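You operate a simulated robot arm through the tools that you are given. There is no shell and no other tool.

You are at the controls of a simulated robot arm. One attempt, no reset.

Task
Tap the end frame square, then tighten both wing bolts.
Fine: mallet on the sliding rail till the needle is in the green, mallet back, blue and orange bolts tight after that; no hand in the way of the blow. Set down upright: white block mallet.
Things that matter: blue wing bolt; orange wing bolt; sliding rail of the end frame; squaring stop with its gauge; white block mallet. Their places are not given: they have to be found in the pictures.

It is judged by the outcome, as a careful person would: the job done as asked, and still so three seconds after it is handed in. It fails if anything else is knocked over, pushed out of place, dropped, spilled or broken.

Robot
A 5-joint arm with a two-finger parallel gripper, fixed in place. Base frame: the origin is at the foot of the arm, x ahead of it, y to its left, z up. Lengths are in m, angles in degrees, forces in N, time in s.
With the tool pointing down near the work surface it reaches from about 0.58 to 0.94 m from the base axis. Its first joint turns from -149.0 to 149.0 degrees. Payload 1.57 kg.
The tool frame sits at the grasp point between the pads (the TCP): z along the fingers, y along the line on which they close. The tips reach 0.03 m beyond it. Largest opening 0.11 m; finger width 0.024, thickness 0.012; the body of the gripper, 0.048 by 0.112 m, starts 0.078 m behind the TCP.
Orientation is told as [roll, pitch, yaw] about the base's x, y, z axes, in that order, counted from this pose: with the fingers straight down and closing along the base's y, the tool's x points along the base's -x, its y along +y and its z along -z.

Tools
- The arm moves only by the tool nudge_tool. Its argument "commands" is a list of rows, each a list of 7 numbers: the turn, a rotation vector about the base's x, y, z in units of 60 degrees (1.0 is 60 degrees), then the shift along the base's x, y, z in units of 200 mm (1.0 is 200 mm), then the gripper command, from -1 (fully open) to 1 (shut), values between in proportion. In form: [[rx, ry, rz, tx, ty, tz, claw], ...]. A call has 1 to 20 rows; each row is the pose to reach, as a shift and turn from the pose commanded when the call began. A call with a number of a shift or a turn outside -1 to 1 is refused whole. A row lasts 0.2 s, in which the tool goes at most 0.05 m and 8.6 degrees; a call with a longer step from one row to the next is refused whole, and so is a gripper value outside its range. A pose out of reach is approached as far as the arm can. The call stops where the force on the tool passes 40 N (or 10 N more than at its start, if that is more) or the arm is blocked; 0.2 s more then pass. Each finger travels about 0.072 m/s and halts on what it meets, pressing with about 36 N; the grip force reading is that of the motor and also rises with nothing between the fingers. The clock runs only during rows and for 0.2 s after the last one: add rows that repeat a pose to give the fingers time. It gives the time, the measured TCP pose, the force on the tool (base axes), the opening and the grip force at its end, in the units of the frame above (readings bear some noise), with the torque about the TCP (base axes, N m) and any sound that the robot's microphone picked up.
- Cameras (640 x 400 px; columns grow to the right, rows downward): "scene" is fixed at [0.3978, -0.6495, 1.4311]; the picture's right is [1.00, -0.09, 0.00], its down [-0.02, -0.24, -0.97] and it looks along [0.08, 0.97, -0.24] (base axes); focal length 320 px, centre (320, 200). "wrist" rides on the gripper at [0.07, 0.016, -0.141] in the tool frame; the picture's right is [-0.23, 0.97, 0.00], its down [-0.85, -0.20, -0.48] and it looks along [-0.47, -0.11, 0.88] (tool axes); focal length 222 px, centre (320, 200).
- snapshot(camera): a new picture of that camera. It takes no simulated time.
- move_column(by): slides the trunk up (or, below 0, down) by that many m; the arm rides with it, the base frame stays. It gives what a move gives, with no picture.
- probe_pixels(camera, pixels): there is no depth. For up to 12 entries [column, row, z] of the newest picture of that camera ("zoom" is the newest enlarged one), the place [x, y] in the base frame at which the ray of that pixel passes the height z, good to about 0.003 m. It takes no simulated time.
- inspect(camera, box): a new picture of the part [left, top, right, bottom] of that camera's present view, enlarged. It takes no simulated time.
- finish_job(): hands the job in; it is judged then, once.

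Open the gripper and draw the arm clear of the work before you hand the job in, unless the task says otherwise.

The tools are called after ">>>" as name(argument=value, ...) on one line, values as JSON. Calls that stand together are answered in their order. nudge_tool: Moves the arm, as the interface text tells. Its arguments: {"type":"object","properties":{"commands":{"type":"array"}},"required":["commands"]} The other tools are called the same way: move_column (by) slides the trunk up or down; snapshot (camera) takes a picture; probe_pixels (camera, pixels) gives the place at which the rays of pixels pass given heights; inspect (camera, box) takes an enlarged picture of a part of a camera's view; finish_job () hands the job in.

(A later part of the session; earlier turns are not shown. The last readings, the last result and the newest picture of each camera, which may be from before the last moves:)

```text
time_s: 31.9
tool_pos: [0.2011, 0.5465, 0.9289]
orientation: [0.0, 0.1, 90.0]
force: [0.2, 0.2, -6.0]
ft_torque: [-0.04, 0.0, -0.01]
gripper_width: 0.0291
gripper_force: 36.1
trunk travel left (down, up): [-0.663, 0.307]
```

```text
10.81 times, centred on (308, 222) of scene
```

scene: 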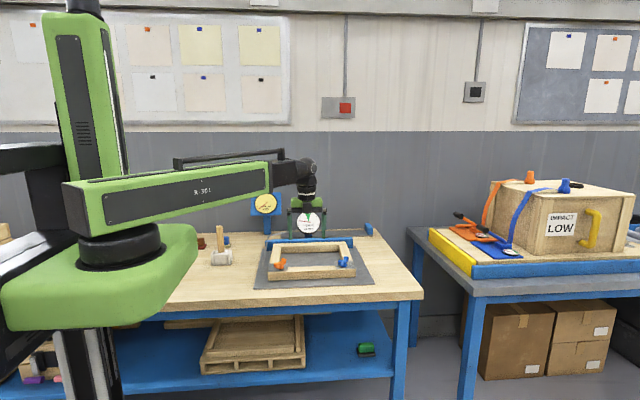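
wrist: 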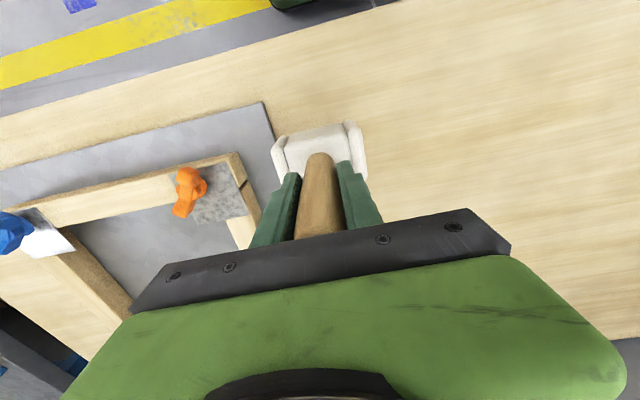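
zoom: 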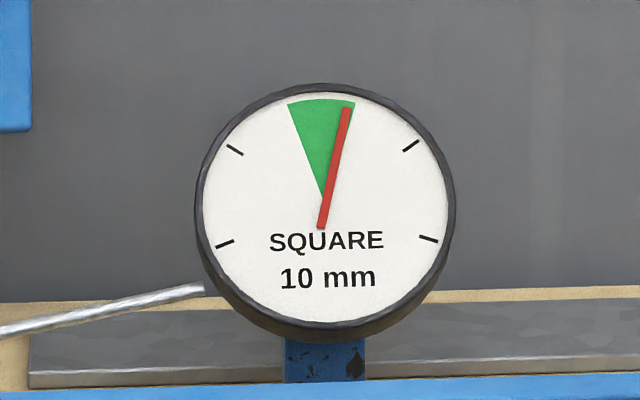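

That tap went further: the needle is at about +13°, in the green but near its right edge (+17°). I will bring it back to the middle with a light tap on the right end, so I raise the mallet and carry it over the frame.

>>> move_column(by=0.13)

>>> nudge_tool(commands=[[0, 0, 0, 0.15, 0, 0, 1], [0, 0, 0, 0.35, 0, 0, 1], [0, 0, 0, 0.55, 0, 0, 1], [0, 0, 0, 0.75, 0, 0, 1], [0, 0, 0, 0.95, 0, 0, 1]])

>>> nudge_tool(commands=[[0, 0, 0, 0.2, 0, 0, 1], [0, 0, 0, 0.4, 0, 0, 1], [0, 0, 0, 0.6, 0, 0, 1], [0, 0, 0, 0.8, 0, 0, 1], [0, 0, 0, 1.0, 0, 0, 1]])

>>> nudge_tool(commands=[[0, 0, 0, 0.2, 0, 0, 1], [0, 0, 0, 0.4, 0, 0, 1], [0, 0, 0, 0.6, 0, 0, 1], [0, 0, 0, 0.72, 0, 0, 1], [0, 0, 0, 0.72, 0, 0, 1]])

>>> snapshot(camera="wrist")

>>> snapshot(camera="scene")

```text
time_s: 33.4
tool_pos: [0.2009, 0.5479, 1.0587]
orientation: [0.1, 0.0, 90.0]
force: [0.2, 0.4, -5.0]
ft_torque: [0.0, 0.0, 0.0]
gripper_width: 0.0294
gripper_force: 36.2
trunk travel left (down, up): [-0.793, 0.177]
```

```text
time_s: 34.6
tool_pos: [0.3888, 0.5486, 1.0584]
orientation: [0.1, 0.1, 90.0]
force: [0.7, -0.4, -5.5]
ft_torque: [-0.05, -0.04, -0.02]
gripper_width: 0.0293
gripper_force: 36.2
trunk travel left (down, up): [-0.793, 0.177]
```

```text
time_s: 35.8
tool_pos: [0.5931, 0.5482, 1.0576]
orientation: [0.1, 0.2, 90.0]
force: [-0.6, 0.0, -6.7]
ft_torque: [0.01, 0.0, -0.01]
gripper_width: 0.0293
gripper_force: 36.7
trunk travel left (down, up): [-0.793, 0.177]
```

```text
time_s: 37.0
tool_pos: [0.7357, 0.5474, 1.0601]
orientation: [0.1, 0.1, 90.0]
force: [0.2, -0.3, -5.9]
ft_torque: [-0.02, 0.0, 0.0]
gripper_width: 0.0293
gripper_force: 35.8
trunk travel left (down, up): [-0.793, 0.177]
```

```text
taken
```

wrist: 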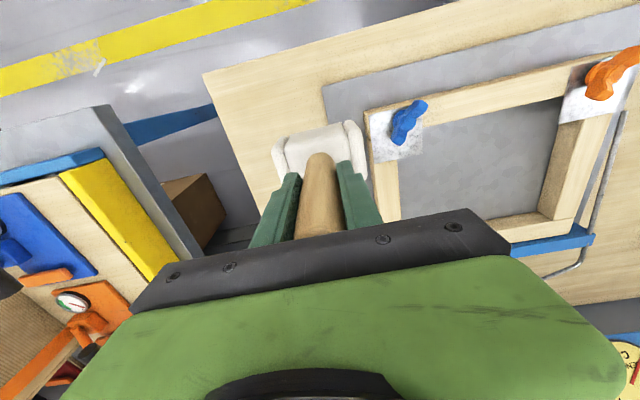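

```text
taken
```

scene: 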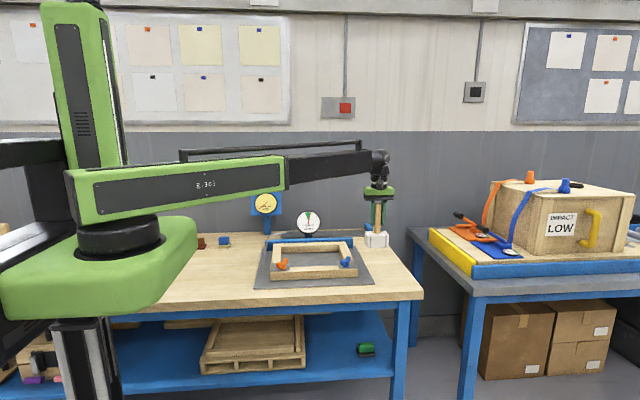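

The head's face is at about x 0.687, some 2 cm right of the rail's end. I lower it back to rail height.

>>> move_column(by=-0.09)

>>> inspect(camera="wrist", box=[240, 40, 560, 240])

>>> inspect(camera="scene", box=[250, 190, 410, 290])

```text
time_s: 38.3
tool_pos: [0.7352, 0.5479, 0.9691]
orientation: [0.1, 0.1, 89.9]
force: [0.4, -0.5, -6.5]
ft_torque: [-0.02, 0.04, 0.01]
gripper_width: 0.0292
gripper_force: 35.6
trunk travel left (down, up): [-0.703, 0.267]
```

```text
2.00 times, centred on (400, 140) of wrist
```

zoom: 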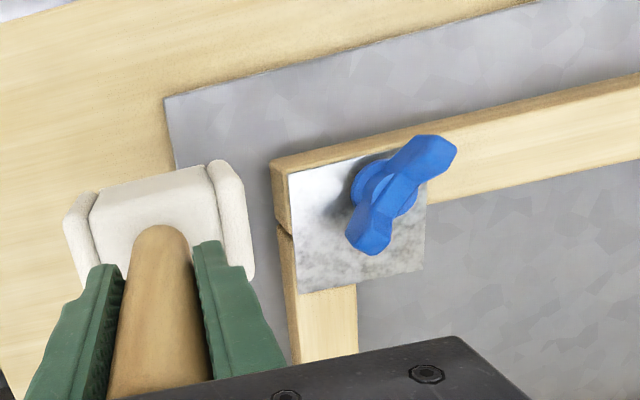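

```text
4.00 times, centred on (330, 240) of scene
```

zoom: 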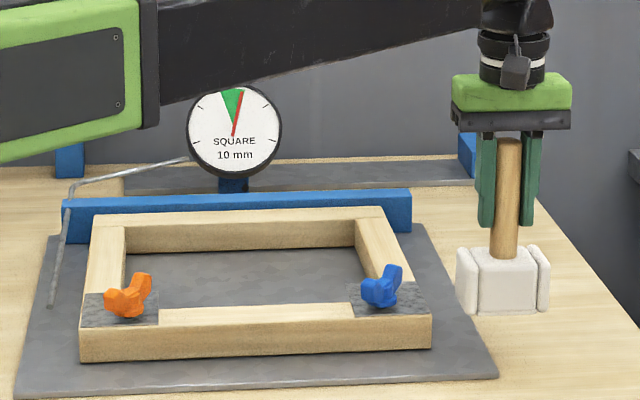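

The needle is still in the green. I lower the last 40 mm to rail height.

>>> move_column(by=-0.04)

>>> inspect(camera="scene", box=[250, 190, 410, 290])

>>> inspect(camera="wrist", box=[240, 40, 560, 240])

```text
time_s: 39.1
tool_pos: [0.7347, 0.549, 0.9292]
orientation: [0.1, 0.0, 90.1]
force: [-0.8, -0.1, -5.4]
ft_torque: [-0.04, 0.04, 0.01]
gripper_width: 0.0295
gripper_force: 35.7
trunk travel left (down, up): [-0.663, 0.307]
```

```text
4.00 times, centred on (330, 240) of scene
```

zoom: 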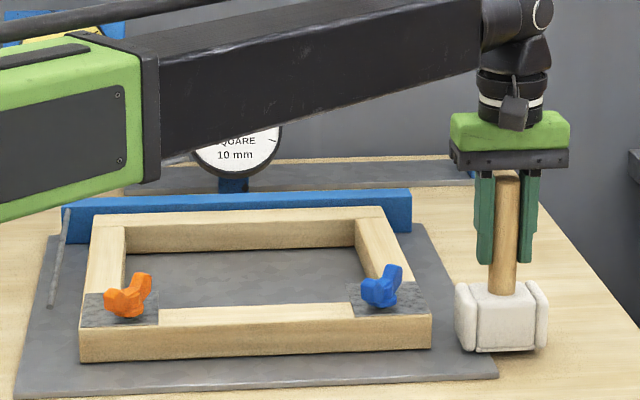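

```text
2.00 times, centred on (400, 140) of wrist
```

zoom: 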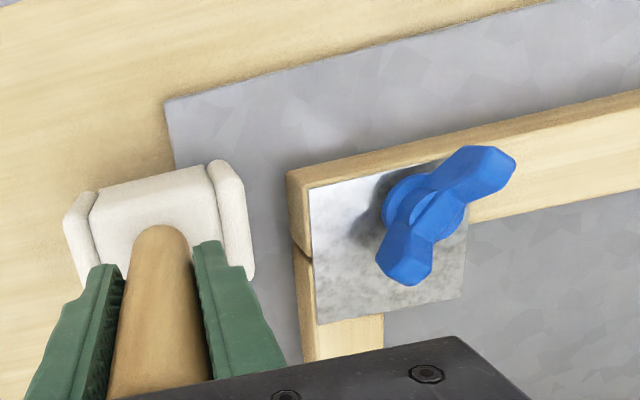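

The arm now hides the needle, so I will raise the trunk to read it after each tap. I creep towards the rail's end to find contact first.

>>> nudge_tool(commands=[[0, 0, 0, -0.05, 0, 0, 1], [0, 0, 0, -0.085, 0, 0, 1], [0, 0, 0, -0.1, 0, 0, 1], [0, 0, 0, -0.1, 0, 0, 1]])

>>> inspect(camera="wrist", box=[240, 40, 560, 240])

>>> inspect(camera="scene", box=[330, 240, 400, 285])

```text
time_s: 40.1
tool_pos: [0.7158, 0.5504, 0.9294]
orientation: [0.2, 0.1, 90.0]
force: [0.0, 0.1, -6.3]
ft_torque: [-0.03, -0.01, 0.02]
gripper_width: 0.0293
gripper_force: 35.6
trunk travel left (down, up): [-0.663, 0.307]
```

```text
2.00 times, centred on (400, 140) of wrist
```

zoom: 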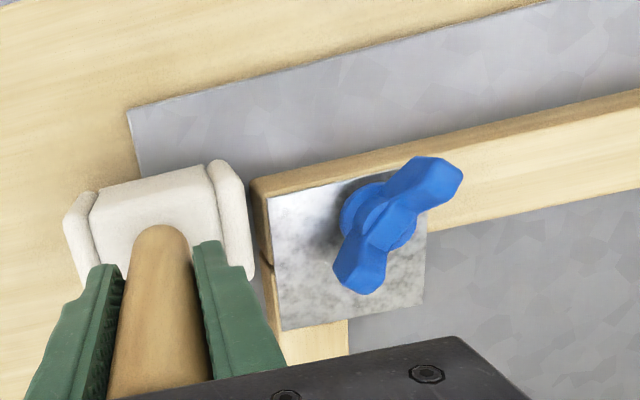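

```text
8.89 times, centred on (365, 262) of scene
```

zoom: 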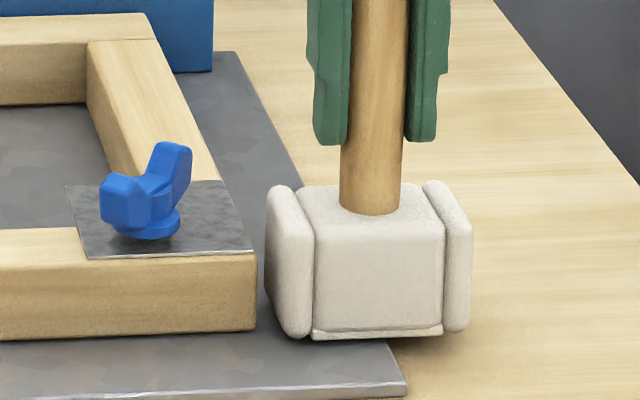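

A gap of about 4 mm is left between head and rail end. I creep on in small steps and read the force.

>>> nudge_tool(commands=[[0, 0, 0, -0.005, 0, 0, 1], [0, 0, 0, -0.0125, 0, 0, 1], [0, 0, 0, -0.0125, 0, 0, 1]])

>>> nudge_tool(commands=[[0, 0, 0, -0.005, 0, 0, 1], [0, 0, 0, -0.005, 0, 0, 1]])

>>> inspect(camera="wrist", box=[290, 60, 450, 180])

>>> inspect(camera="scene", box=[330, 240, 400, 285])

```text
time_s: 40.9
tool_pos: [0.7121, 0.5486, 0.9287]
orientation: [0.1, 0.1, 90.1]
force: [0.0, -0.5, -6.6]
ft_torque: [0.0, -0.04, -0.03]
gripper_width: 0.0292
gripper_force: 35.9
trunk travel left (down, up): [-0.663, 0.307]
```

```text
time_s: 41.5
tool_pos: [0.7113, 0.5482, 0.9292]
orientation: [0.0, 0.1, 90.0]
force: [0.3, 0.2, -6.2]
ft_torque: [-0.01, -0.06, 0.03]
gripper_width: 0.0291
gripper_force: 35.7
trunk travel left (down, up): [-0.663, 0.307]
```

```text
3.33 times, centred on (370, 120) of wrist
```

zoom: 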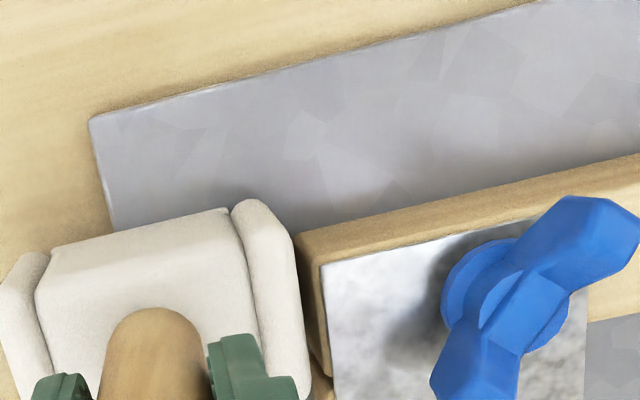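

```text
8.89 times, centred on (365, 262) of scene
```

zoom: 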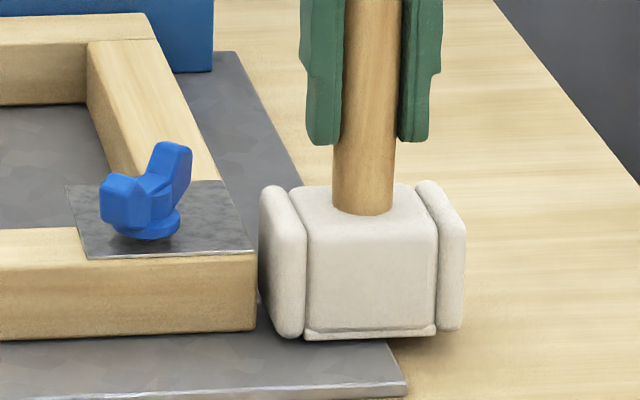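

Head and rail are now about 1 mm apart with no force yet. I go on 1 mm at a time.

>>> nudge_tool(commands=[[0, 0, 0, -0.005, 0, 0, 1], [0, 0, 0, -0.005, 0, 0, 1]])

>>> nudge_tool(commands=[[0, 0, 0, -0.005, 0, 0, 1], [0, 0, 0, -0.005, 0, 0, 1]])

>>> inspect(camera="scene", box=[330, 240, 400, 285])

```text
time_s: 42.1
tool_pos: [0.7098, 0.5494, 0.9286]
orientation: [0.1, 0.1, 90.0]
force: [-0.4, -0.6, -5.2]
ft_torque: [-0.06, 0.02, -0.02]
gripper_width: 0.0291
gripper_force: 35.6
trunk travel left (down, up): [-0.663, 0.307]
```

```text
time_s: 42.7
tool_pos: [0.7092, 0.5479, 0.9304]
orientation: [0.1, 0.1, 90.0]
force: [0.2, 0.6, -6.0]
ft_torque: [0.02, 0.01, 0.0]
gripper_width: 0.0293
gripper_force: 36.3
trunk travel left (down, up): [-0.663, 0.307]
```

```text
8.89 times, centred on (365, 262) of scene
```

zoom: 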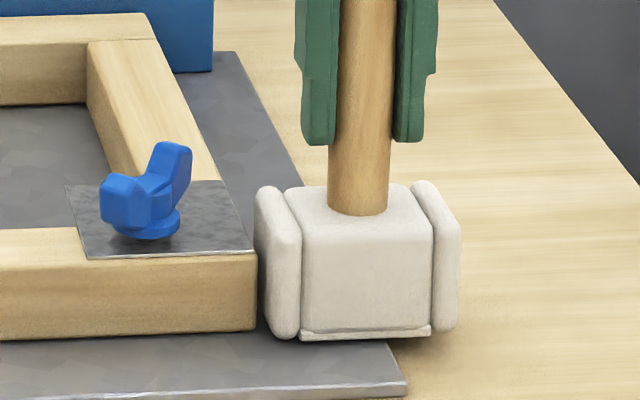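

Still no force at x 0.709. Two more 1 mm steps.

>>> nudge_tool(commands=[[0, 0, 0, -0.005, 0, 0, 1], [0, 0, 0, -0.005, 0, 0, 1]])

>>> nudge_tool(commands=[[0, 0, 0, -0.003, 0, 0, 1], [0, 0, 0, -0.003, 0, 0, 1]])

>>> inspect(camera="scene", box=[330, 240, 400, 285])

>>> inspect(camera="wrist", box=[290, 60, 450, 180])

```text
time_s: 43.3
tool_pos: [0.7076, 0.5491, 0.9286]
orientation: [0.1, 0.2, 90.0]
force: [0.3, -0.4, -6.3]
ft_torque: [-0.01, -0.02, -0.01]
gripper_width: 0.029
gripper_force: 35.8
trunk travel left (down, up): [-0.663, 0.307]
```

```text
time_s: 43.9
tool_pos: [0.7075, 0.5484, 0.9288]
orientation: [0.0, 0.1, 89.9]
force: [0.9, 0.2, -6.9]
ft_torque: [0.02, -0.03, -0.01]
gripper_width: 0.0291
gripper_force: 35.8
trunk travel left (down, up): [-0.663, 0.307]
```

```text
8.89 times, centred on (365, 262) of scene
```

zoom: 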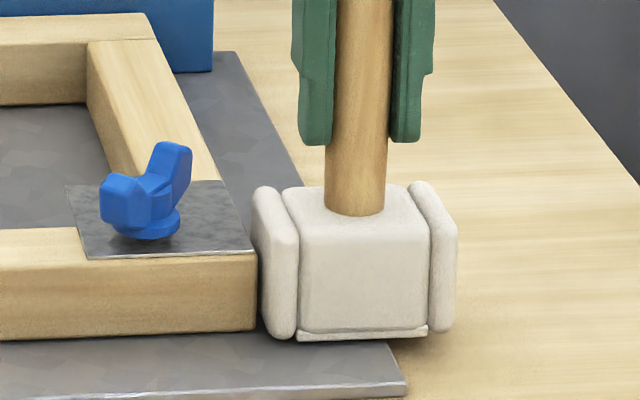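

```text
3.33 times, centred on (370, 120) of wrist
```

zoom: 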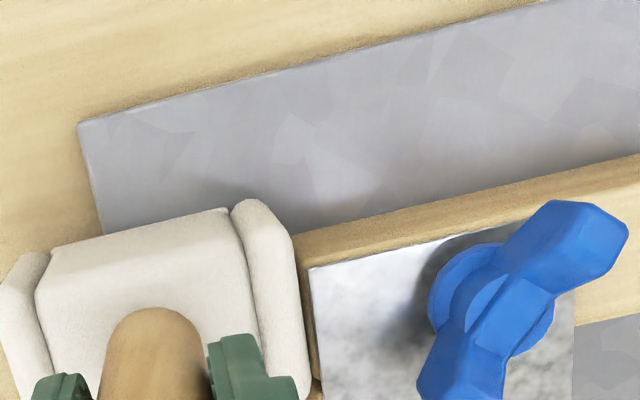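

Nearly touching and the rail's edge (px 256) has not moved. I keep creeping in 0.8 mm steps.

>>> nudge_tool(commands=[[0, 0, 0, -0.004, 0, 0, 1], [0, 0, 0, -0.004, 0, 0, 1]])

>>> nudge_tool(commands=[[0, 0, 0, -0.004, 0, 0, 1], [0, 0, 0, -0.004, 0, 0, 1]])

>>> inspect(camera="scene", box=[330, 240, 400, 285])

```text
time_s: 44.5
tool_pos: [0.7075, 0.5493, 0.929]
orientation: [0.1, 0.0, 90.1]
force: [-0.8, 0.1, -6.2]
ft_torque: [-0.01, 0.06, -0.05]
gripper_width: 0.0291
gripper_force: 35.9
trunk travel left (down, up): [-0.663, 0.307]
```

```text
time_s: 45.1
tool_pos: [0.7071, 0.5478, 0.9286]
orientation: [0.1, 0.1, 90.1]
force: [-0.3, -0.2, -6.5]
ft_torque: [0.02, 0.01, 0.0]
gripper_width: 0.0294
gripper_force: 35.8
trunk travel left (down, up): [-0.663, 0.307]
```

```text
8.89 times, centred on (365, 262) of scene
```

zoom: 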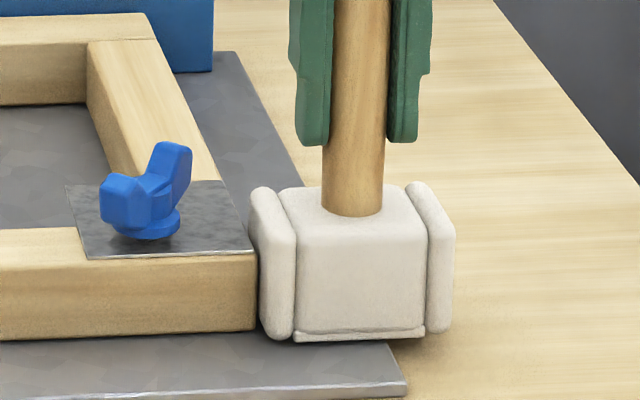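

Still no contact force. I go on with 1 mm steps and watch for force.

>>> nudge_tool(commands=[[0, 0, 0, -0.005, 0, 0, 1], [0, 0, 0, -0.005, 0, 0, 1]])

>>> nudge_tool(commands=[[0, 0, 0, -0.005, 0, 0, 1], [0, 0, 0, -0.005, 0, 0, 1]])

>>> inspect(camera="scene", box=[330, 240, 400, 285])

```text
time_s: 45.7
tool_pos: [0.7057, 0.5485, 0.9301]
orientation: [0.1, 0.2, 89.9]
force: [1.0, -0.2, -6.3]
ft_torque: [0.0, -0.06, 0.02]
gripper_width: 0.0293
gripper_force: 36.6
trunk travel left (down, up): [-0.663, 0.307]
```

```text
time_s: 46.3
tool_pos: [0.7044, 0.5484, 0.9295]
orientation: [0.0, 0.0, 89.9]
force: [3.9, 0.7, -5.0]
ft_torque: [0.09, -0.44, -0.06]
gripper_width: 0.0294
gripper_force: 36.4
trunk travel left (down, up): [-0.663, 0.307]
```

```text
8.89 times, centred on (365, 262) of scene
```

zoom: 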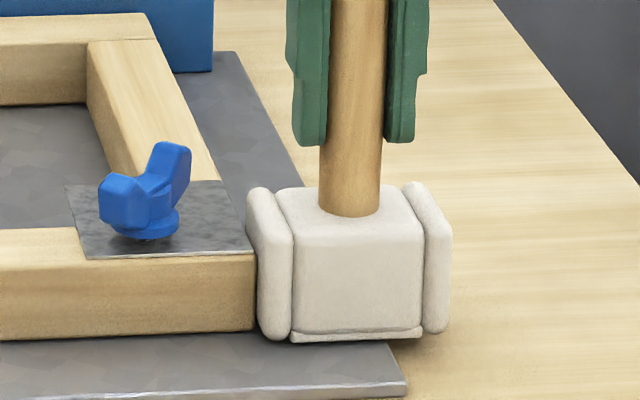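

Contact: 3.9 N at x 0.7044. I back off 15 mm, give a light tap 0.7 mm past contact, back off again, then raise the trunk to read the needle.

>>> nudge_tool(commands=[[0, 0, 0, 0.05, 0, 0, 1], [0, 0, 0, 0.1, 0, 0, 1], [0, 0, 0, 0.1, 0, 0, 1], [0, 0, 0, 0.05, 0, 0, 1], [0, 0, 0, -0.0035, 0, 0, 1], [0, 0, 0, 0.08, 0, 0, 1], [0, 0, 0, 0.15, 0, 0, 1], [0, 0, 0, 0.15, 0, 0, 1]])

>>> move_column(by=0.05)

>>> inspect(camera="scene", box=[288, 203, 328, 240])

```text
time_s: 48.1
tool_pos: [0.7332, 0.5478, 0.9287]
orientation: [0.1, 0.1, 90.0]
force: [-0.7, -0.7, -5.7]
ft_torque: [0.01, -0.01, 0.02]
gripper_width: 0.0292
gripper_force: 36.7
trunk travel left (down, up): [-0.663, 0.307]
```

```text
time_s: 49.0
tool_pos: [0.7322, 0.5484, 0.9801]
orientation: [0.2, 0.1, 90.0]
force: [-0.2, 0.3, -5.8]
ft_torque: [0.02, 0.03, 0.02]
gripper_width: 0.0292
gripper_force: 36.1
trunk travel left (down, up): [-0.713, 0.257]
```

```text
10.81 times, centred on (308, 222) of scene
```

zoom: 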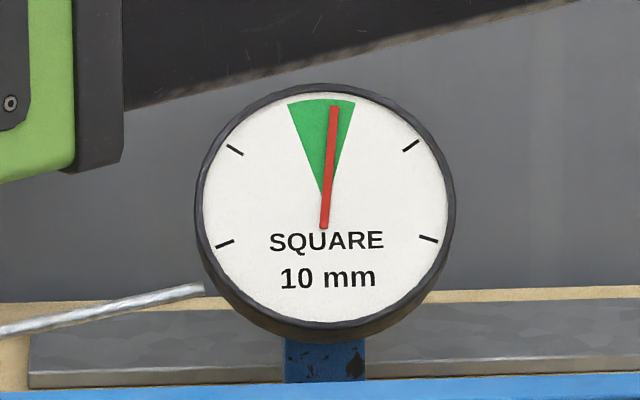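

The needle is now at about +5°, comfortably inside the green. I raise the mallet and carry it back to its place at (0.069, 0.748).

>>> move_column(by=0.08)

>>> nudge_tool(commands=[[0, 0, 0, -0.2, 0.06, 0, 1], [0, 0, 0, -0.4, 0.12, 0, 1], [0, 0, 0, -0.6, 0.18, 0, 1], [0, 0, 0, -0.8, 0.24, 0, 1], [0, 0, 0, -1.0, 0.3, 0, 1]])

>>> nudge_tool(commands=[[0, 0, 0, -0.2, 0.06, 0, 1], [0, 0, 0, -0.4, 0.12, 0, 1], [0, 0, 0, -0.6, 0.18, 0, 1], [0, 0, 0, -0.8, 0.24, 0, 1], [0, 0, 0, -1.0, 0.3, 0, 1]])

>>> nudge_tool(commands=[[0, 0, 0, -0.2, 0.06, 0, 1], [0, 0, 0, -0.4, 0.12, 0, 1], [0, 0, 0, -0.6, 0.18, 0, 1], [0, 0, 0, -0.8, 0.24, 0, 1], [0, 0, 0, -1.0, 0.3, 0, 1], [0, 0, 0, -1.0, 0.3, 0, 1]])

```text
time_s: 50.2
tool_pos: [0.7338, 0.5478, 1.0587]
orientation: [0.0, 0.1, 90.0]
force: [0.4, 0.4, -5.4]
ft_torque: [-0.06, -0.03, -0.01]
gripper_width: 0.0292
gripper_force: 36.0
trunk travel left (down, up): [-0.793, 0.177]
```

```text
time_s: 51.4
tool_pos: [0.5314, 0.6046, 1.0594]
orientation: [0.1, 0.1, 90.0]
force: [0.0, 0.1, -5.6]
ft_torque: [-0.02, -0.01, -0.03]
gripper_width: 0.0292
gripper_force: 36.2
trunk travel left (down, up): [-0.793, 0.177]
```

```text
time_s: 52.6
tool_pos: [0.3327, 0.6678, 1.0594]
orientation: [0.0, 0.1, 89.8]
force: [0.0, 0.1, -5.9]
ft_torque: [-0.04, -0.01, 0.0]
gripper_width: 0.0292
gripper_force: 36.1
out of reach, approached as far as the arm can: row 5
trunk travel left (down, up): [-0.793, 0.177]
```

```text
time_s: 54.0
tool_pos: [0.1313, 0.7291, 1.0599]
orientation: [0.0, 0.2, 90.0]
force: [-0.5, -0.1, -6.3]
ft_torque: [-0.01, -0.01, 0.0]
gripper_width: 0.0293
gripper_force: 35.8
trunk travel left (down, up): [-0.793, 0.177]
```

I finish the way to (0.069, 0.748) and lower most of the height, stopping about 1 cm above the bench.

>>> nudge_tool(commands=[[0, 0, 0, -0.16, 0.05, 0, 1], [0, 0, 0, -0.3135, 0.095, 0, 1], [0, 0, 0, -0.3135, 0.095, 0, 1]])

>>> move_column(by=-0.132)

>>> inspect(camera="scene", box=[170, 180, 270, 280])

>>> snapshot(camera="wrist")

```text
time_s: 54.8
tool_pos: [0.0701, 0.7461, 1.0603]
orientation: [-0.1, 0.1, 90.0]
force: [0.3, -0.7, -5.7]
ft_torque: [-0.05, 0.04, -0.02]
gripper_width: 0.0291
gripper_force: 36.0
trunk travel left (down, up): [-0.793, 0.177]
```

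```text
time_s: 56.4
tool_pos: [0.0708, 0.7456, 0.9279]
orientation: [0.0, 0.1, 90.1]
force: [-1.2, -0.3, -6.2]
ft_torque: [-0.02, 0.01, 0.0]
gripper_width: 0.0292
gripper_force: 35.9
trunk travel left (down, up): [-0.661, 0.309]
```

```text
4.00 times, centred on (220, 230) of scene
```

zoom: 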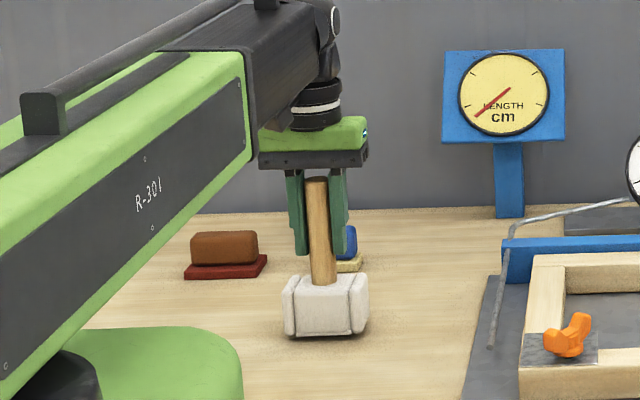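

```text
taken
```

wrist: 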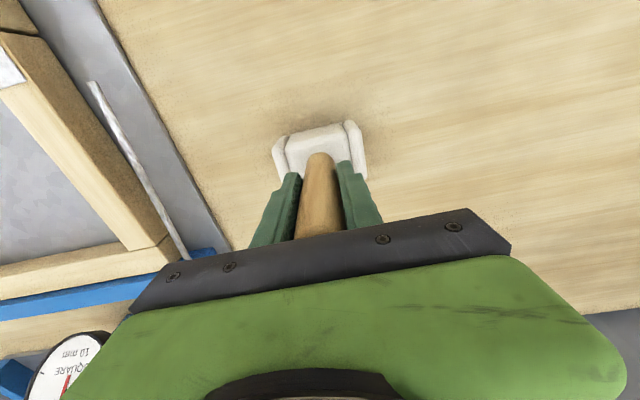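

The mallet is over its old place. I correct 2 mm and lower 10 mm, watching for the bench's contact.

>>> nudge_tool(commands=[[0, 0, 0, -0.008, 0.011, 0, 1], [0, 0, 0, -0.008, 0.011, 0, 1]])

>>> move_column(by=-0.01)

```text
time_s: 57.0
tool_pos: [0.0686, 0.7475, 0.9279]
orientation: [0.0, 0.1, 89.9]
force: [-0.1, 1.1, -6.9]
ft_torque: [0.02, 0.01, -0.01]
gripper_width: 0.0291
gripper_force: 35.8
trunk travel left (down, up): [-0.661, 0.309]
```

```text
time_s: 57.6
tool_pos: [0.0684, 0.7483, 0.9201]
orientation: [-0.1, -0.1, 90.0]
force: [1.0, 12.0, 33.8]
ft_torque: [0.41, -0.01, -0.07]
gripper_width: 0.0291
gripper_force: 35.9
trunk travel left (down, up): [-0.651, 0.319]
```

The head rests on the bench with about 34 N of pressure. I relieve a couple of millimetres before letting go.

>>> move_column(by=0.002)

>>> inspect(camera="scene", box=[170, 180, 270, 280])

```text
time_s: 58.1
tool_pos: [0.0684, 0.7475, 0.9198]
orientation: [0.0, 0.1, 90.1]
force: [-0.5, 7.4, 10.7]
ft_torque: [0.52, -0.73, 0.25]
gripper_width: 0.0292
gripper_force: 36.0
trunk travel left (down, up): [-0.653, 0.317]
```

```text
4.00 times, centred on (220, 230) of scene
```

zoom: 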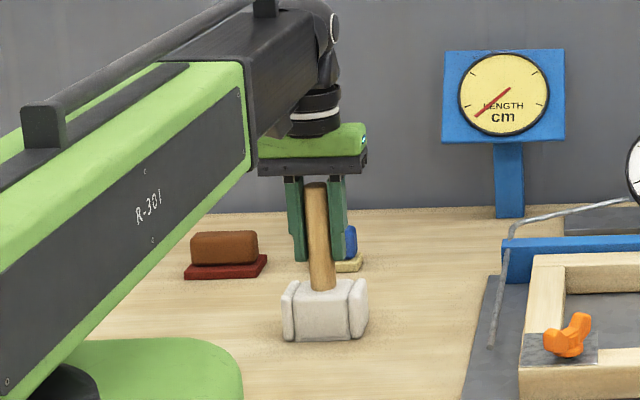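

Force is down to about 11 N with the head flat on the bench. I open the fingers slowly, then fully.

>>> nudge_tool(commands=[[0, 0, 0, 0, 0, 0, 0.4], [0, 0, 0, 0, 0, 0, 0.3], [0, 0, 0, 0, 0, 0, 0], [0, 0, 0, 0, 0, 0, -0.5], [0, 0, 0, 0, 0, 0, -1], [0, 0, 0, 0, 0, 0, -1], [0, 0, 0, 0, 0, 0, -1], [0, 0, 0, 0, 0, 0, -1]])

>>> inspect(camera="scene", box=[170, 180, 270, 280])

>>> snapshot(camera="wrist")

```text
time_s: 59.9
tool_pos: [0.0686, 0.7484, 0.9189]
orientation: [0.1, 0.1, 90.0]
force: [-0.1, 0.9, -0.3]
ft_torque: [0.01, -0.01, 0.04]
gripper_width: 0.1103
gripper_force: 0.0
trunk travel left (down, up): [-0.653, 0.317]
```

```text
4.00 times, centred on (220, 230) of scene
```

zoom: 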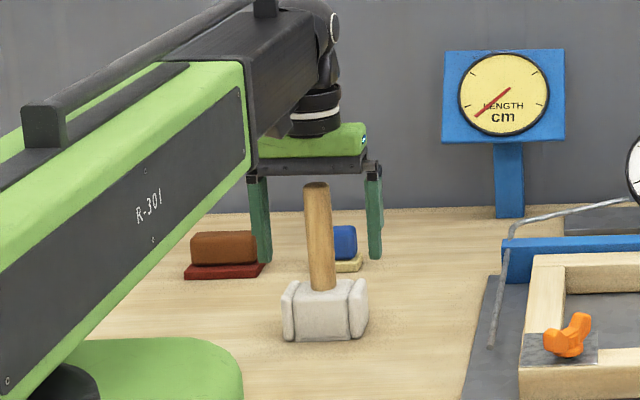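

```text
taken
```

wrist: 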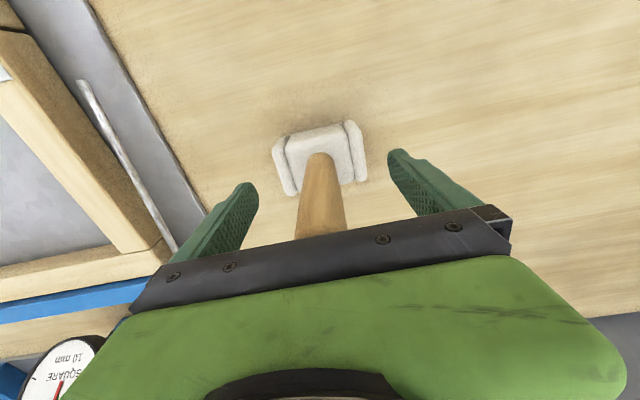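

The mallet stands upright, alone on the bench. I raise the trunk and move over to the blue bolt to look at it from above.

>>> move_column(by=0.13)

>>> nudge_tool(commands=[[0, 0, 0, 0.2, -0.05, 0, -1], [0, 0, 0, 0.4, -0.1, 0, -1], [0, 0, 0, 0.6, -0.15, 0, -1], [0, 0, 0, 0.8, -0.2, 0, -1], [0, 0, 0, 1.0, -0.25, 0, -1]])

>>> nudge_tool(commands=[[0, 0, 0, 0.2, -0.05, 0, -1], [0, 0, 0, 0.4, -0.1, 0, -1], [0, 0, 0, 0.6, -0.15, 0, -1], [0, 0, 0, 0.8, -0.2, 0, -1], [0, 0, 0, 1.0, -0.25, 0, -1]])

>>> nudge_tool(commands=[[0, 0, 0, 0.2, -0.05, 0, -1], [0, 0, 0, 0.4, -0.1, 0, -1], [0, 0, 0, 0.65, -0.14, 0, -1], [0, 0, 0, 0.65, -0.14, 0, -1]])

>>> snapshot(camera="wrist")

>>> snapshot(camera="scene")

```text
time_s: 61.5
tool_pos: [0.0693, 0.7491, 1.0495]
orientation: [0.0, 0.1, 90.0]
force: [-0.6, 0.2, 0.2]
ft_torque: [0.0, -0.01, -0.01]
gripper_width: 0.11
gripper_force: 0.0
trunk travel left (down, up): [-0.783, 0.187]
```

```text
time_s: 62.7
tool_pos: [0.2699, 0.7019, 1.0495]
orientation: [0.1, 0.2, 89.9]
force: [-0.2, -0.5, 0.0]
ft_torque: [-0.01, 0.01, 0.03]
gripper_width: 0.11
gripper_force: 0.0
trunk travel left (down, up): [-0.783, 0.187]
```

```text
time_s: 63.9
tool_pos: [0.4705, 0.648, 1.0488]
orientation: [0.1, 0.0, 90.0]
force: [0.3, 0.3, -0.5]
ft_torque: [0.02, 0.03, -0.01]
gripper_width: 0.1099
gripper_force: 0.1
trunk travel left (down, up): [-0.783, 0.187]
```

```text
refused: row 3 steps farther than a row can; nothing moved
```

```text
taken
```

wrist: 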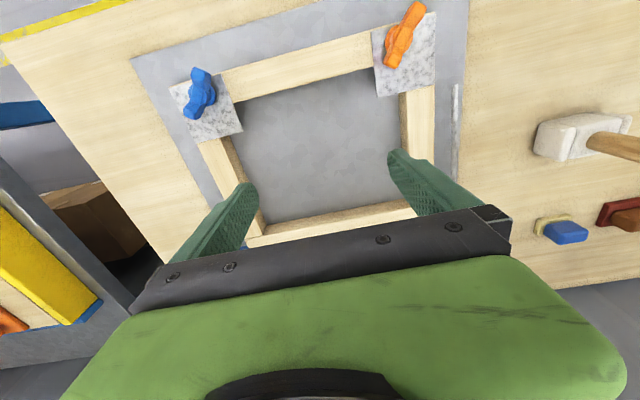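

```text
taken
```

scene: 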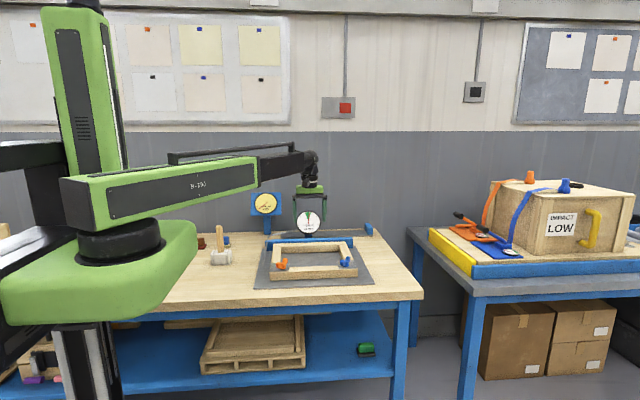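

Row 3 was too long. I repeat it in smaller steps to (0.60, 0.62).

>>> nudge_tool(commands=[[0, 0, 0, 0.2, -0.05, 0, -1], [0, 0, 0, 0.4, -0.1, 0, -1], [0, 0, 0, 0.55, -0.12, 0, -1], [0, 0, 0, 0.68, -0.14, 0, -1], [0, 0, 0, 0.68, -0.14, 0, -1]])

>>> inspect(camera="wrist", box=[240, 20, 400, 140])

>>> snapshot(camera="wrist")

>>> inspect(camera="scene", box=[320, 245, 370, 285])

```text
time_s: 65.1
tool_pos: [0.6061, 0.6183, 1.0503]
orientation: [-0.1, 0.1, 89.9]
force: [0.0, -0.6, -0.5]
ft_torque: [-0.02, 0.01, -0.01]
gripper_width: 0.11
gripper_force: 0.0
trunk travel left (down, up): [-0.783, 0.187]
```

```text
3.33 times, centred on (320, 80) of wrist
```

zoom: 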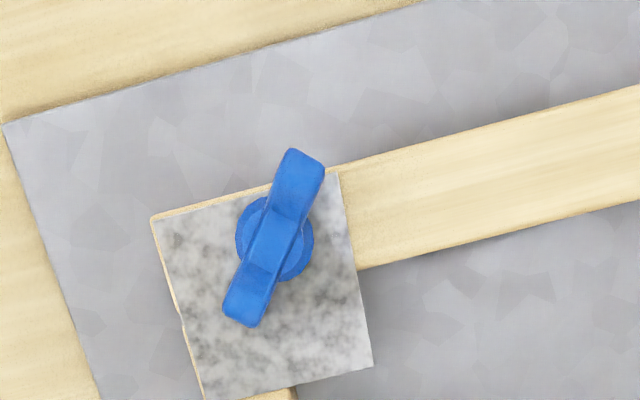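

```text
taken
```

wrist: 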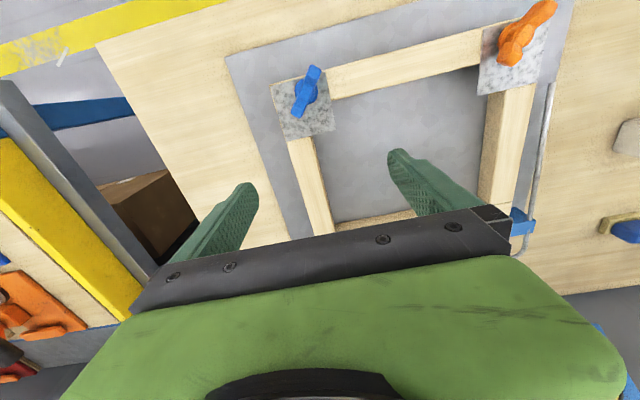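

```text
10.00 times, centred on (345, 265) of scene
```

zoom: 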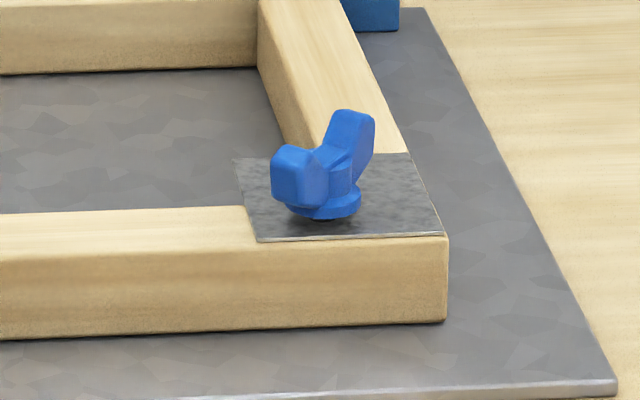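

The blue wing lies between about (300,160) and (245,315) in the wrist zoom, with its hub at (275,240). I probe tips, hub and plate corners.

>>> inspect(camera="wrist", box=[240, 20, 400, 140])

>>> probe_pixels(camera="zoom", pixels=[[302, 160, 0.885], [243, 315, 0.885], [275, 239, 0.862], [272, 240, 0.885], [152, 220, 0.852], [338, 172, 0.852], [372, 365, 0.852], [283, 150, 0.885], [324, 168, 0.885], [222, 308, 0.885], [256, 327, 0.885]])

```text
3.33 times, centred on (320, 80) of wrist
```

zoom: 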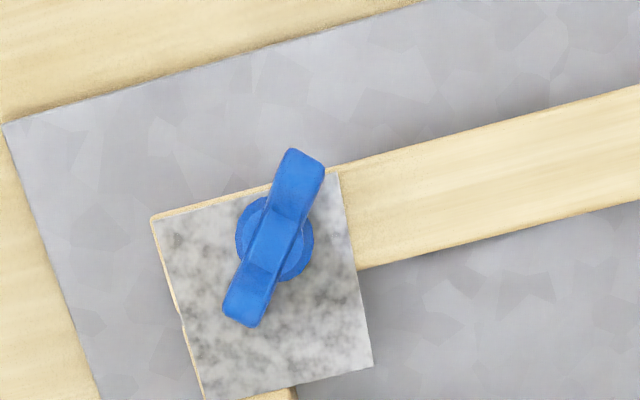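

```text
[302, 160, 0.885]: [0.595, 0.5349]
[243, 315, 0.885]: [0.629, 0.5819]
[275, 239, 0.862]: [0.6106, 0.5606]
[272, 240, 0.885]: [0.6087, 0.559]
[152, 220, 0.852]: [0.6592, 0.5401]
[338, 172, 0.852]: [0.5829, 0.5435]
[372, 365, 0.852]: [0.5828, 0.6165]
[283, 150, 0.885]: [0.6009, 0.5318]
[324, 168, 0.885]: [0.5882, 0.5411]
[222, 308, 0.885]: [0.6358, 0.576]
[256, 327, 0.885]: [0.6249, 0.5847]
```

The blue bolt is centred at about (0.611, 0.559), its wing at about 54° from +x, roughly 16 mm thick and topping out near z 0.886. I go over it and turn to yaw 54, so the fingers close across the wing and have about 170° of clockwise turn left.

>>> nudge_tool(commands=[[0, 0, -0.13, 0.01, -0.1, 0, -1], [0, 0, -0.26, 0.02, -0.2, 0, -1], [0, 0, -0.39, 0.025, -0.295, 0, -1], [0, 0, -0.52, 0.025, -0.295, 0, -1], [0, 0, -0.6, 0.025, -0.295, 0, -1], [0, 0, -0.6, 0.025, -0.295, 0, -1]])

>>> move_column(by=-0.1)

>>> snapshot(camera="wrist")

>>> inspect(camera="scene", box=[310, 220, 390, 280])

```text
time_s: 66.5
tool_pos: [0.6105, 0.5598, 1.0496]
orientation: [0.1, -0.1, 53.9]
force: [0.0, 0.3, -0.4]
ft_torque: [0.0, 0.03, 0.04]
gripper_width: 0.1099
gripper_force: 0.1
trunk travel left (down, up): [-0.783, 0.187]
```

```text
time_s: 67.8
tool_pos: [0.61, 0.5609, 0.9492]
orientation: [0.1, -0.1, 54.0]
force: [0.2, 0.3, 1.1]
ft_torque: [-0.01, 0.02, 0.0]
gripper_width: 0.11
gripper_force: 0.0
trunk travel left (down, up): [-0.683, 0.287]
```

```text
taken
```

wrist: 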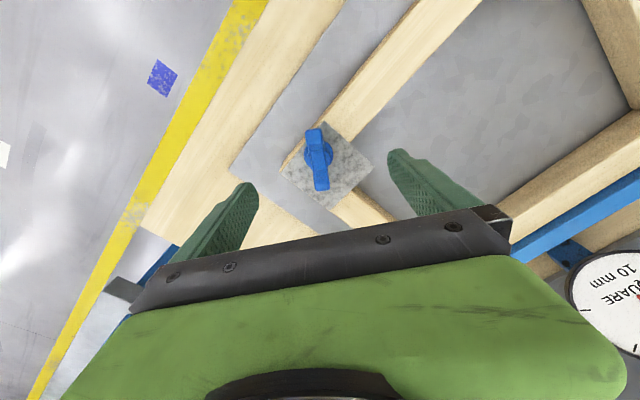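

```text
6.67 times, centred on (350, 250) of scene
```

zoom: 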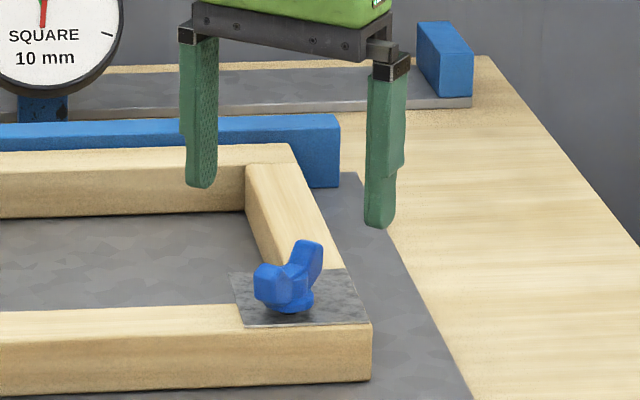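

The bolt is at (318,158) in the wrist view, between the finger tips. I probe it again from this closer view to refine centre and wing angle.

>>> inspect(camera="wrist", box=[270, 115, 370, 205])

```text
4.44 times, centred on (320, 160) of wrist
```

zoom: 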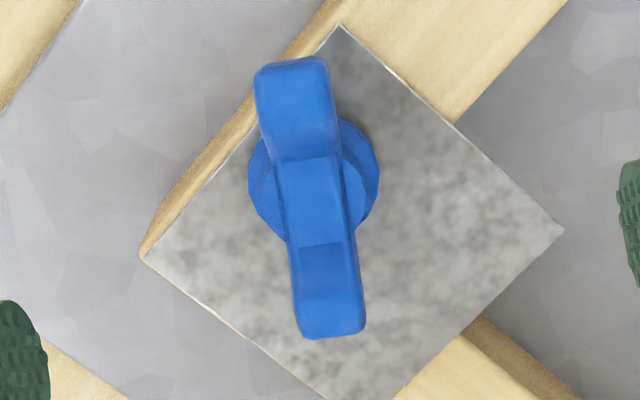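

>>> probe_pixels(camera="zoom", pixels=[[291, 64, 0.886], [333, 334, 0.886], [316, 200, 0.872], [280, 203, 0.872], [352, 196, 0.872], [314, 182, 0.86], [145, 257, 0.852], [340, 27, 0.852], [563, 230, 0.852], [256, 75, 0.886], [327, 66, 0.886]])

```text
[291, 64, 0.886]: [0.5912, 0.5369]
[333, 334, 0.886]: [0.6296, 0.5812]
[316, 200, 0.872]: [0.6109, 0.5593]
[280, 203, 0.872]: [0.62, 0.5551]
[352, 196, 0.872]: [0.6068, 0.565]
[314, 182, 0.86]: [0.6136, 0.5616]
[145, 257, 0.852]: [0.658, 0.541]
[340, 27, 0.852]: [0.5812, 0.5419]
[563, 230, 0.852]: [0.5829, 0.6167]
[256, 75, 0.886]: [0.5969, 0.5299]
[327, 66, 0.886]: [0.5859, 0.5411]
```

Centre (0.6115, 0.5595), wing at about 52°, 16 mm thick. I make that small correction, lower the trunk 55 mm and close only to about 30 mm so nothing gets pushed.

>>> nudge_tool(commands=[[0, 0, -0.033, 0.0075, -0.005, 0, -1], [0, 0, -0.033, 0.0075, -0.005, 0, -1]])

>>> move_column(by=-0.055)

>>> nudge_tool(commands=[[0, 0, 0, 0, 0, 0, 0.45], [0, 0, 0, 0, 0, 0, 0.45], [0, 0, 0, 0, 0, 0, 0.45], [0, 0, 0, 0, 0, 0, 0.45]])

>>> snapshot(camera="wrist")

>>> inspect(camera="scene", box=[310, 220, 390, 280])

```text
time_s: 68.4
tool_pos: [0.6113, 0.5605, 0.9496]
orientation: [0.1, 0.1, 51.9]
force: [0.4, 0.4, -0.3]
ft_torque: [0.03, -0.03, -0.04]
gripper_width: 0.1103
gripper_force: 0.1
trunk travel left (down, up): [-0.683, 0.287]
```

```text
time_s: 69.4
tool_pos: [0.6113, 0.5588, 0.8944]
orientation: [0.2, 0.0, 52.0]
force: [0.7, 0.5, 0.0]
ft_torque: [0.02, 0.01, 0.02]
gripper_width: 0.1099
gripper_force: 0.0
trunk travel left (down, up): [-0.628, 0.342]
```

```text
time_s: 70.4
tool_pos: [0.611, 0.5597, 0.8943]
orientation: [0.0, 0.1, 52.0]
force: [0.9, -0.3, 0.2]
ft_torque: [-0.02, 0.02, 0.03]
gripper_width: 0.0305
gripper_force: 0.0
trunk travel left (down, up): [-0.628, 0.342]
```

```text
taken
```

wrist: 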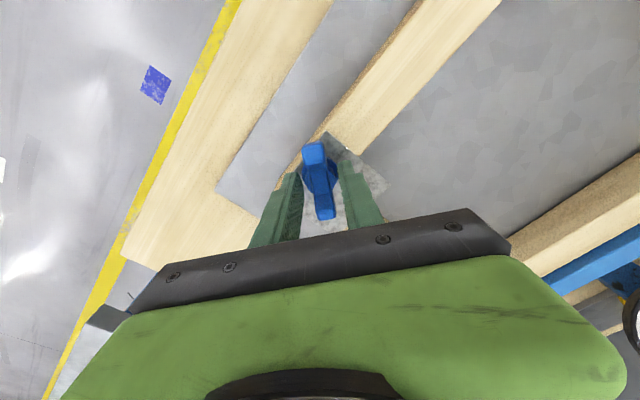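

```text
6.67 times, centred on (350, 250) of scene
```

zoom: 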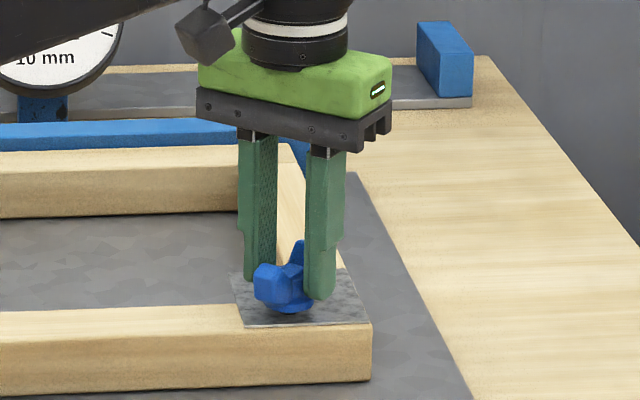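

Wing centred between the pads (302 and 340 against 320), no force yet. I close in small steps and read the side force.

>>> nudge_tool(commands=[[0, 0, 0, 0, 0, 0, 0.6], [0, 0, 0, 0, 0, 0, 0.6]])

>>> nudge_tool(commands=[[0, 0, 0, 0, 0, 0, 0.65], [0, 0, 0, 0, 0, 0, 0.65]])

>>> inspect(camera="wrist", box=[260, 120, 380, 220])

```text
time_s: 71.0
tool_pos: [0.6114, 0.5593, 0.8949]
orientation: [0.1, 0.1, 52.0]
force: [0.2, 0.4, 0.7]
ft_torque: [-0.01, 0.02, 0.02]
gripper_width: 0.0224
gripper_force: 0.0
trunk travel left (down, up): [-0.628, 0.342]
```

```text
time_s: 71.6
tool_pos: [0.6117, 0.5597, 0.896]
orientation: [0.0, 0.1, 52.1]
force: [-1.3, -0.2, -1.1]
ft_torque: [-0.02, 0.0, -0.04]
gripper_width: 0.0192
gripper_force: 0.1
trunk travel left (down, up): [-0.628, 0.342]
```

```text
4.00 times, centred on (320, 170) of wrist
```

zoom: 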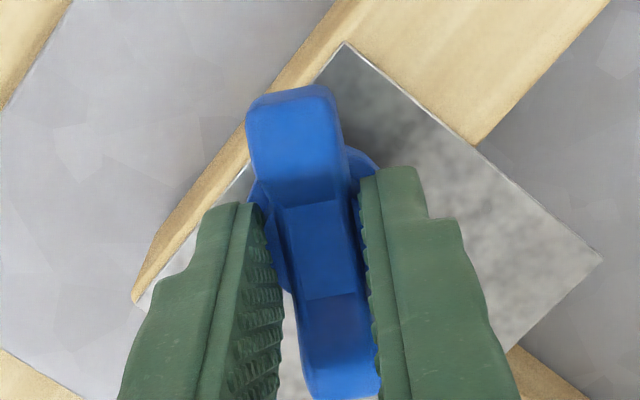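

>>> nudge_tool(commands=[[0, 0, 0, 0, 0, 0, 0.68], [0, 0, 0, 0, 0, 0, 0.68]])

>>> nudge_tool(commands=[[0, 0, 0, 0, 0, 0, 0.7], [0, 0, 0, 0, 0, 0, 0.7]])

```text
time_s: 72.2
tool_pos: [0.6115, 0.56, 0.895]
orientation: [0.0, 0.0, 52.0]
force: [-0.6, -0.2, -0.5]
ft_torque: [-0.01, 0.01, -0.04]
gripper_width: 0.0185
gripper_force: 1.1
trunk travel left (down, up): [-0.628, 0.342]
```

```text
time_s: 72.8
tool_pos: [0.6112, 0.5598, 0.8947]
orientation: [-0.1, 0.0, 52.1]
force: [-1.4, 0.9, -0.2]
ft_torque: [-0.11, 0.03, 0.01]
gripper_width: 0.018
gripper_force: 32.5
trunk travel left (down, up): [-0.628, 0.342]
```

Both pads now hold the wing (18 mm, 32 N) with hardly any side force. I check the gauge before turning.

>>> inspect(camera="scene", box=[288, 203, 328, 240])

>>> snapshot(camera="wrist")

```text
10.81 times, centred on (308, 222) of scene
```

zoom: 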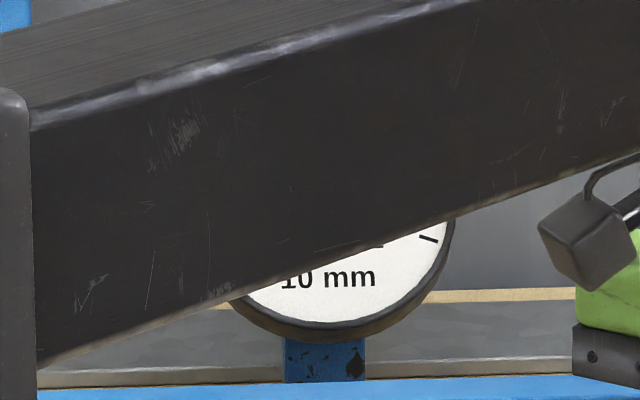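

```text
taken
```

wrist: 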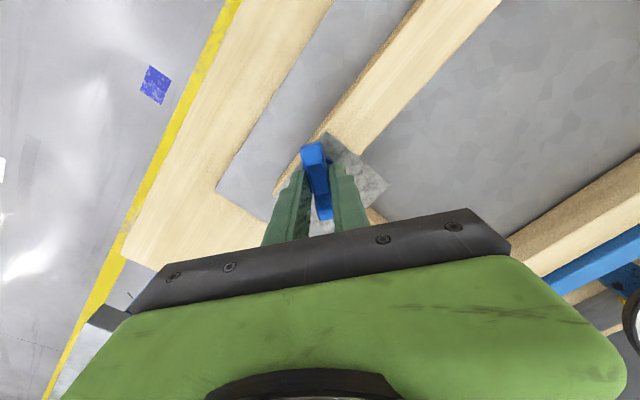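

The arm hides the gauge here. I keep the grip and turn clockwise 30°, watching the torque.

>>> nudge_tool(commands=[[0, 0, -0.1, 0, 0, 0, 0.72], [0, 0, -0.2, 0, 0, 0, 0.72], [0, 0, -0.3, 0, 0, 0, 0.72], [0, 0, -0.4, 0, 0, 0, 0.72], [0, 0, -0.5, 0, 0, 0, 0.72]])

>>> inspect(camera="wrist", box=[240, 100, 400, 220])

```text
time_s: 74.0
tool_pos: [0.6105, 0.5597, 0.8941]
orientation: [0.1, 0.0, 21.9]
force: [0.8, 0.1, 1.9]
ft_torque: [0.06, -0.28, 0.0]
gripper_width: 0.0178
gripper_force: 32.4
trunk travel left (down, up): [-0.628, 0.342]
```

```text
3.33 times, centred on (320, 160) of wrist
```

zoom: 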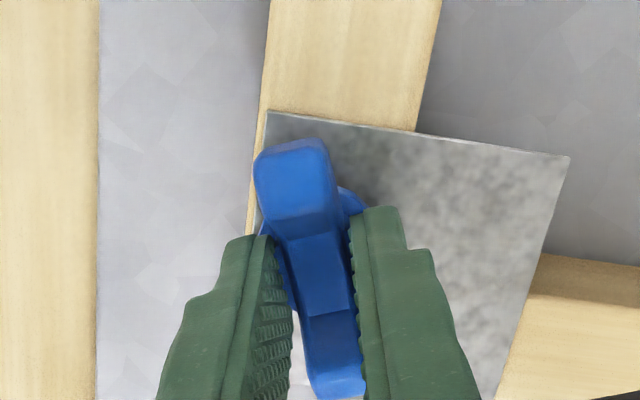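

The wing turns with the fingers (rail now seen rotated 30°) and the torque is near zero, so the bolt is still loose. I turn on.

>>> nudge_tool(commands=[[0, 0, -0.1, 0, 0, 0, 0.72], [0, 0, -0.2, 0, 0, 0, 0.72], [0, 0, -0.3, 0, 0, 0, 0.72], [0, 0, -0.4, 0, 0, 0, 0.72], [0, 0, -0.5, 0, 0, 0, 0.72], [0, 0, -0.6, 0, 0, 0, 0.72], [0, 0, -0.7, 0, 0, 0, 0.72]])

>>> inspect(camera="wrist", box=[240, 100, 400, 220])

```text
time_s: 75.6
tool_pos: [0.6124, 0.5593, 0.8935]
orientation: [0.2, 0.1, -20.2]
force: [0.3, 0.4, 0.5]
ft_torque: [0.11, 0.59, 0.01]
gripper_width: 0.0176
gripper_force: 32.6
trunk travel left (down, up): [-0.628, 0.342]
```

```text
3.33 times, centred on (320, 160) of wrist
```

zoom: 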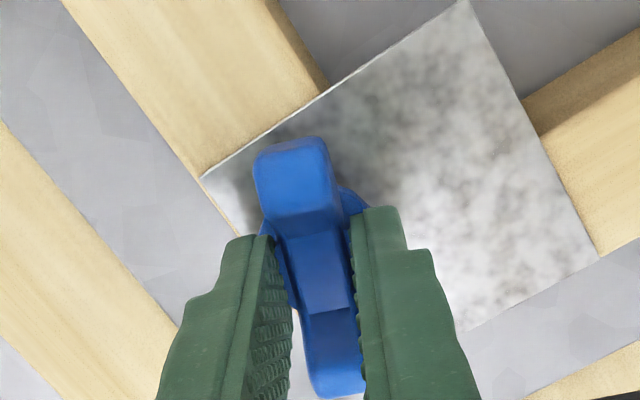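

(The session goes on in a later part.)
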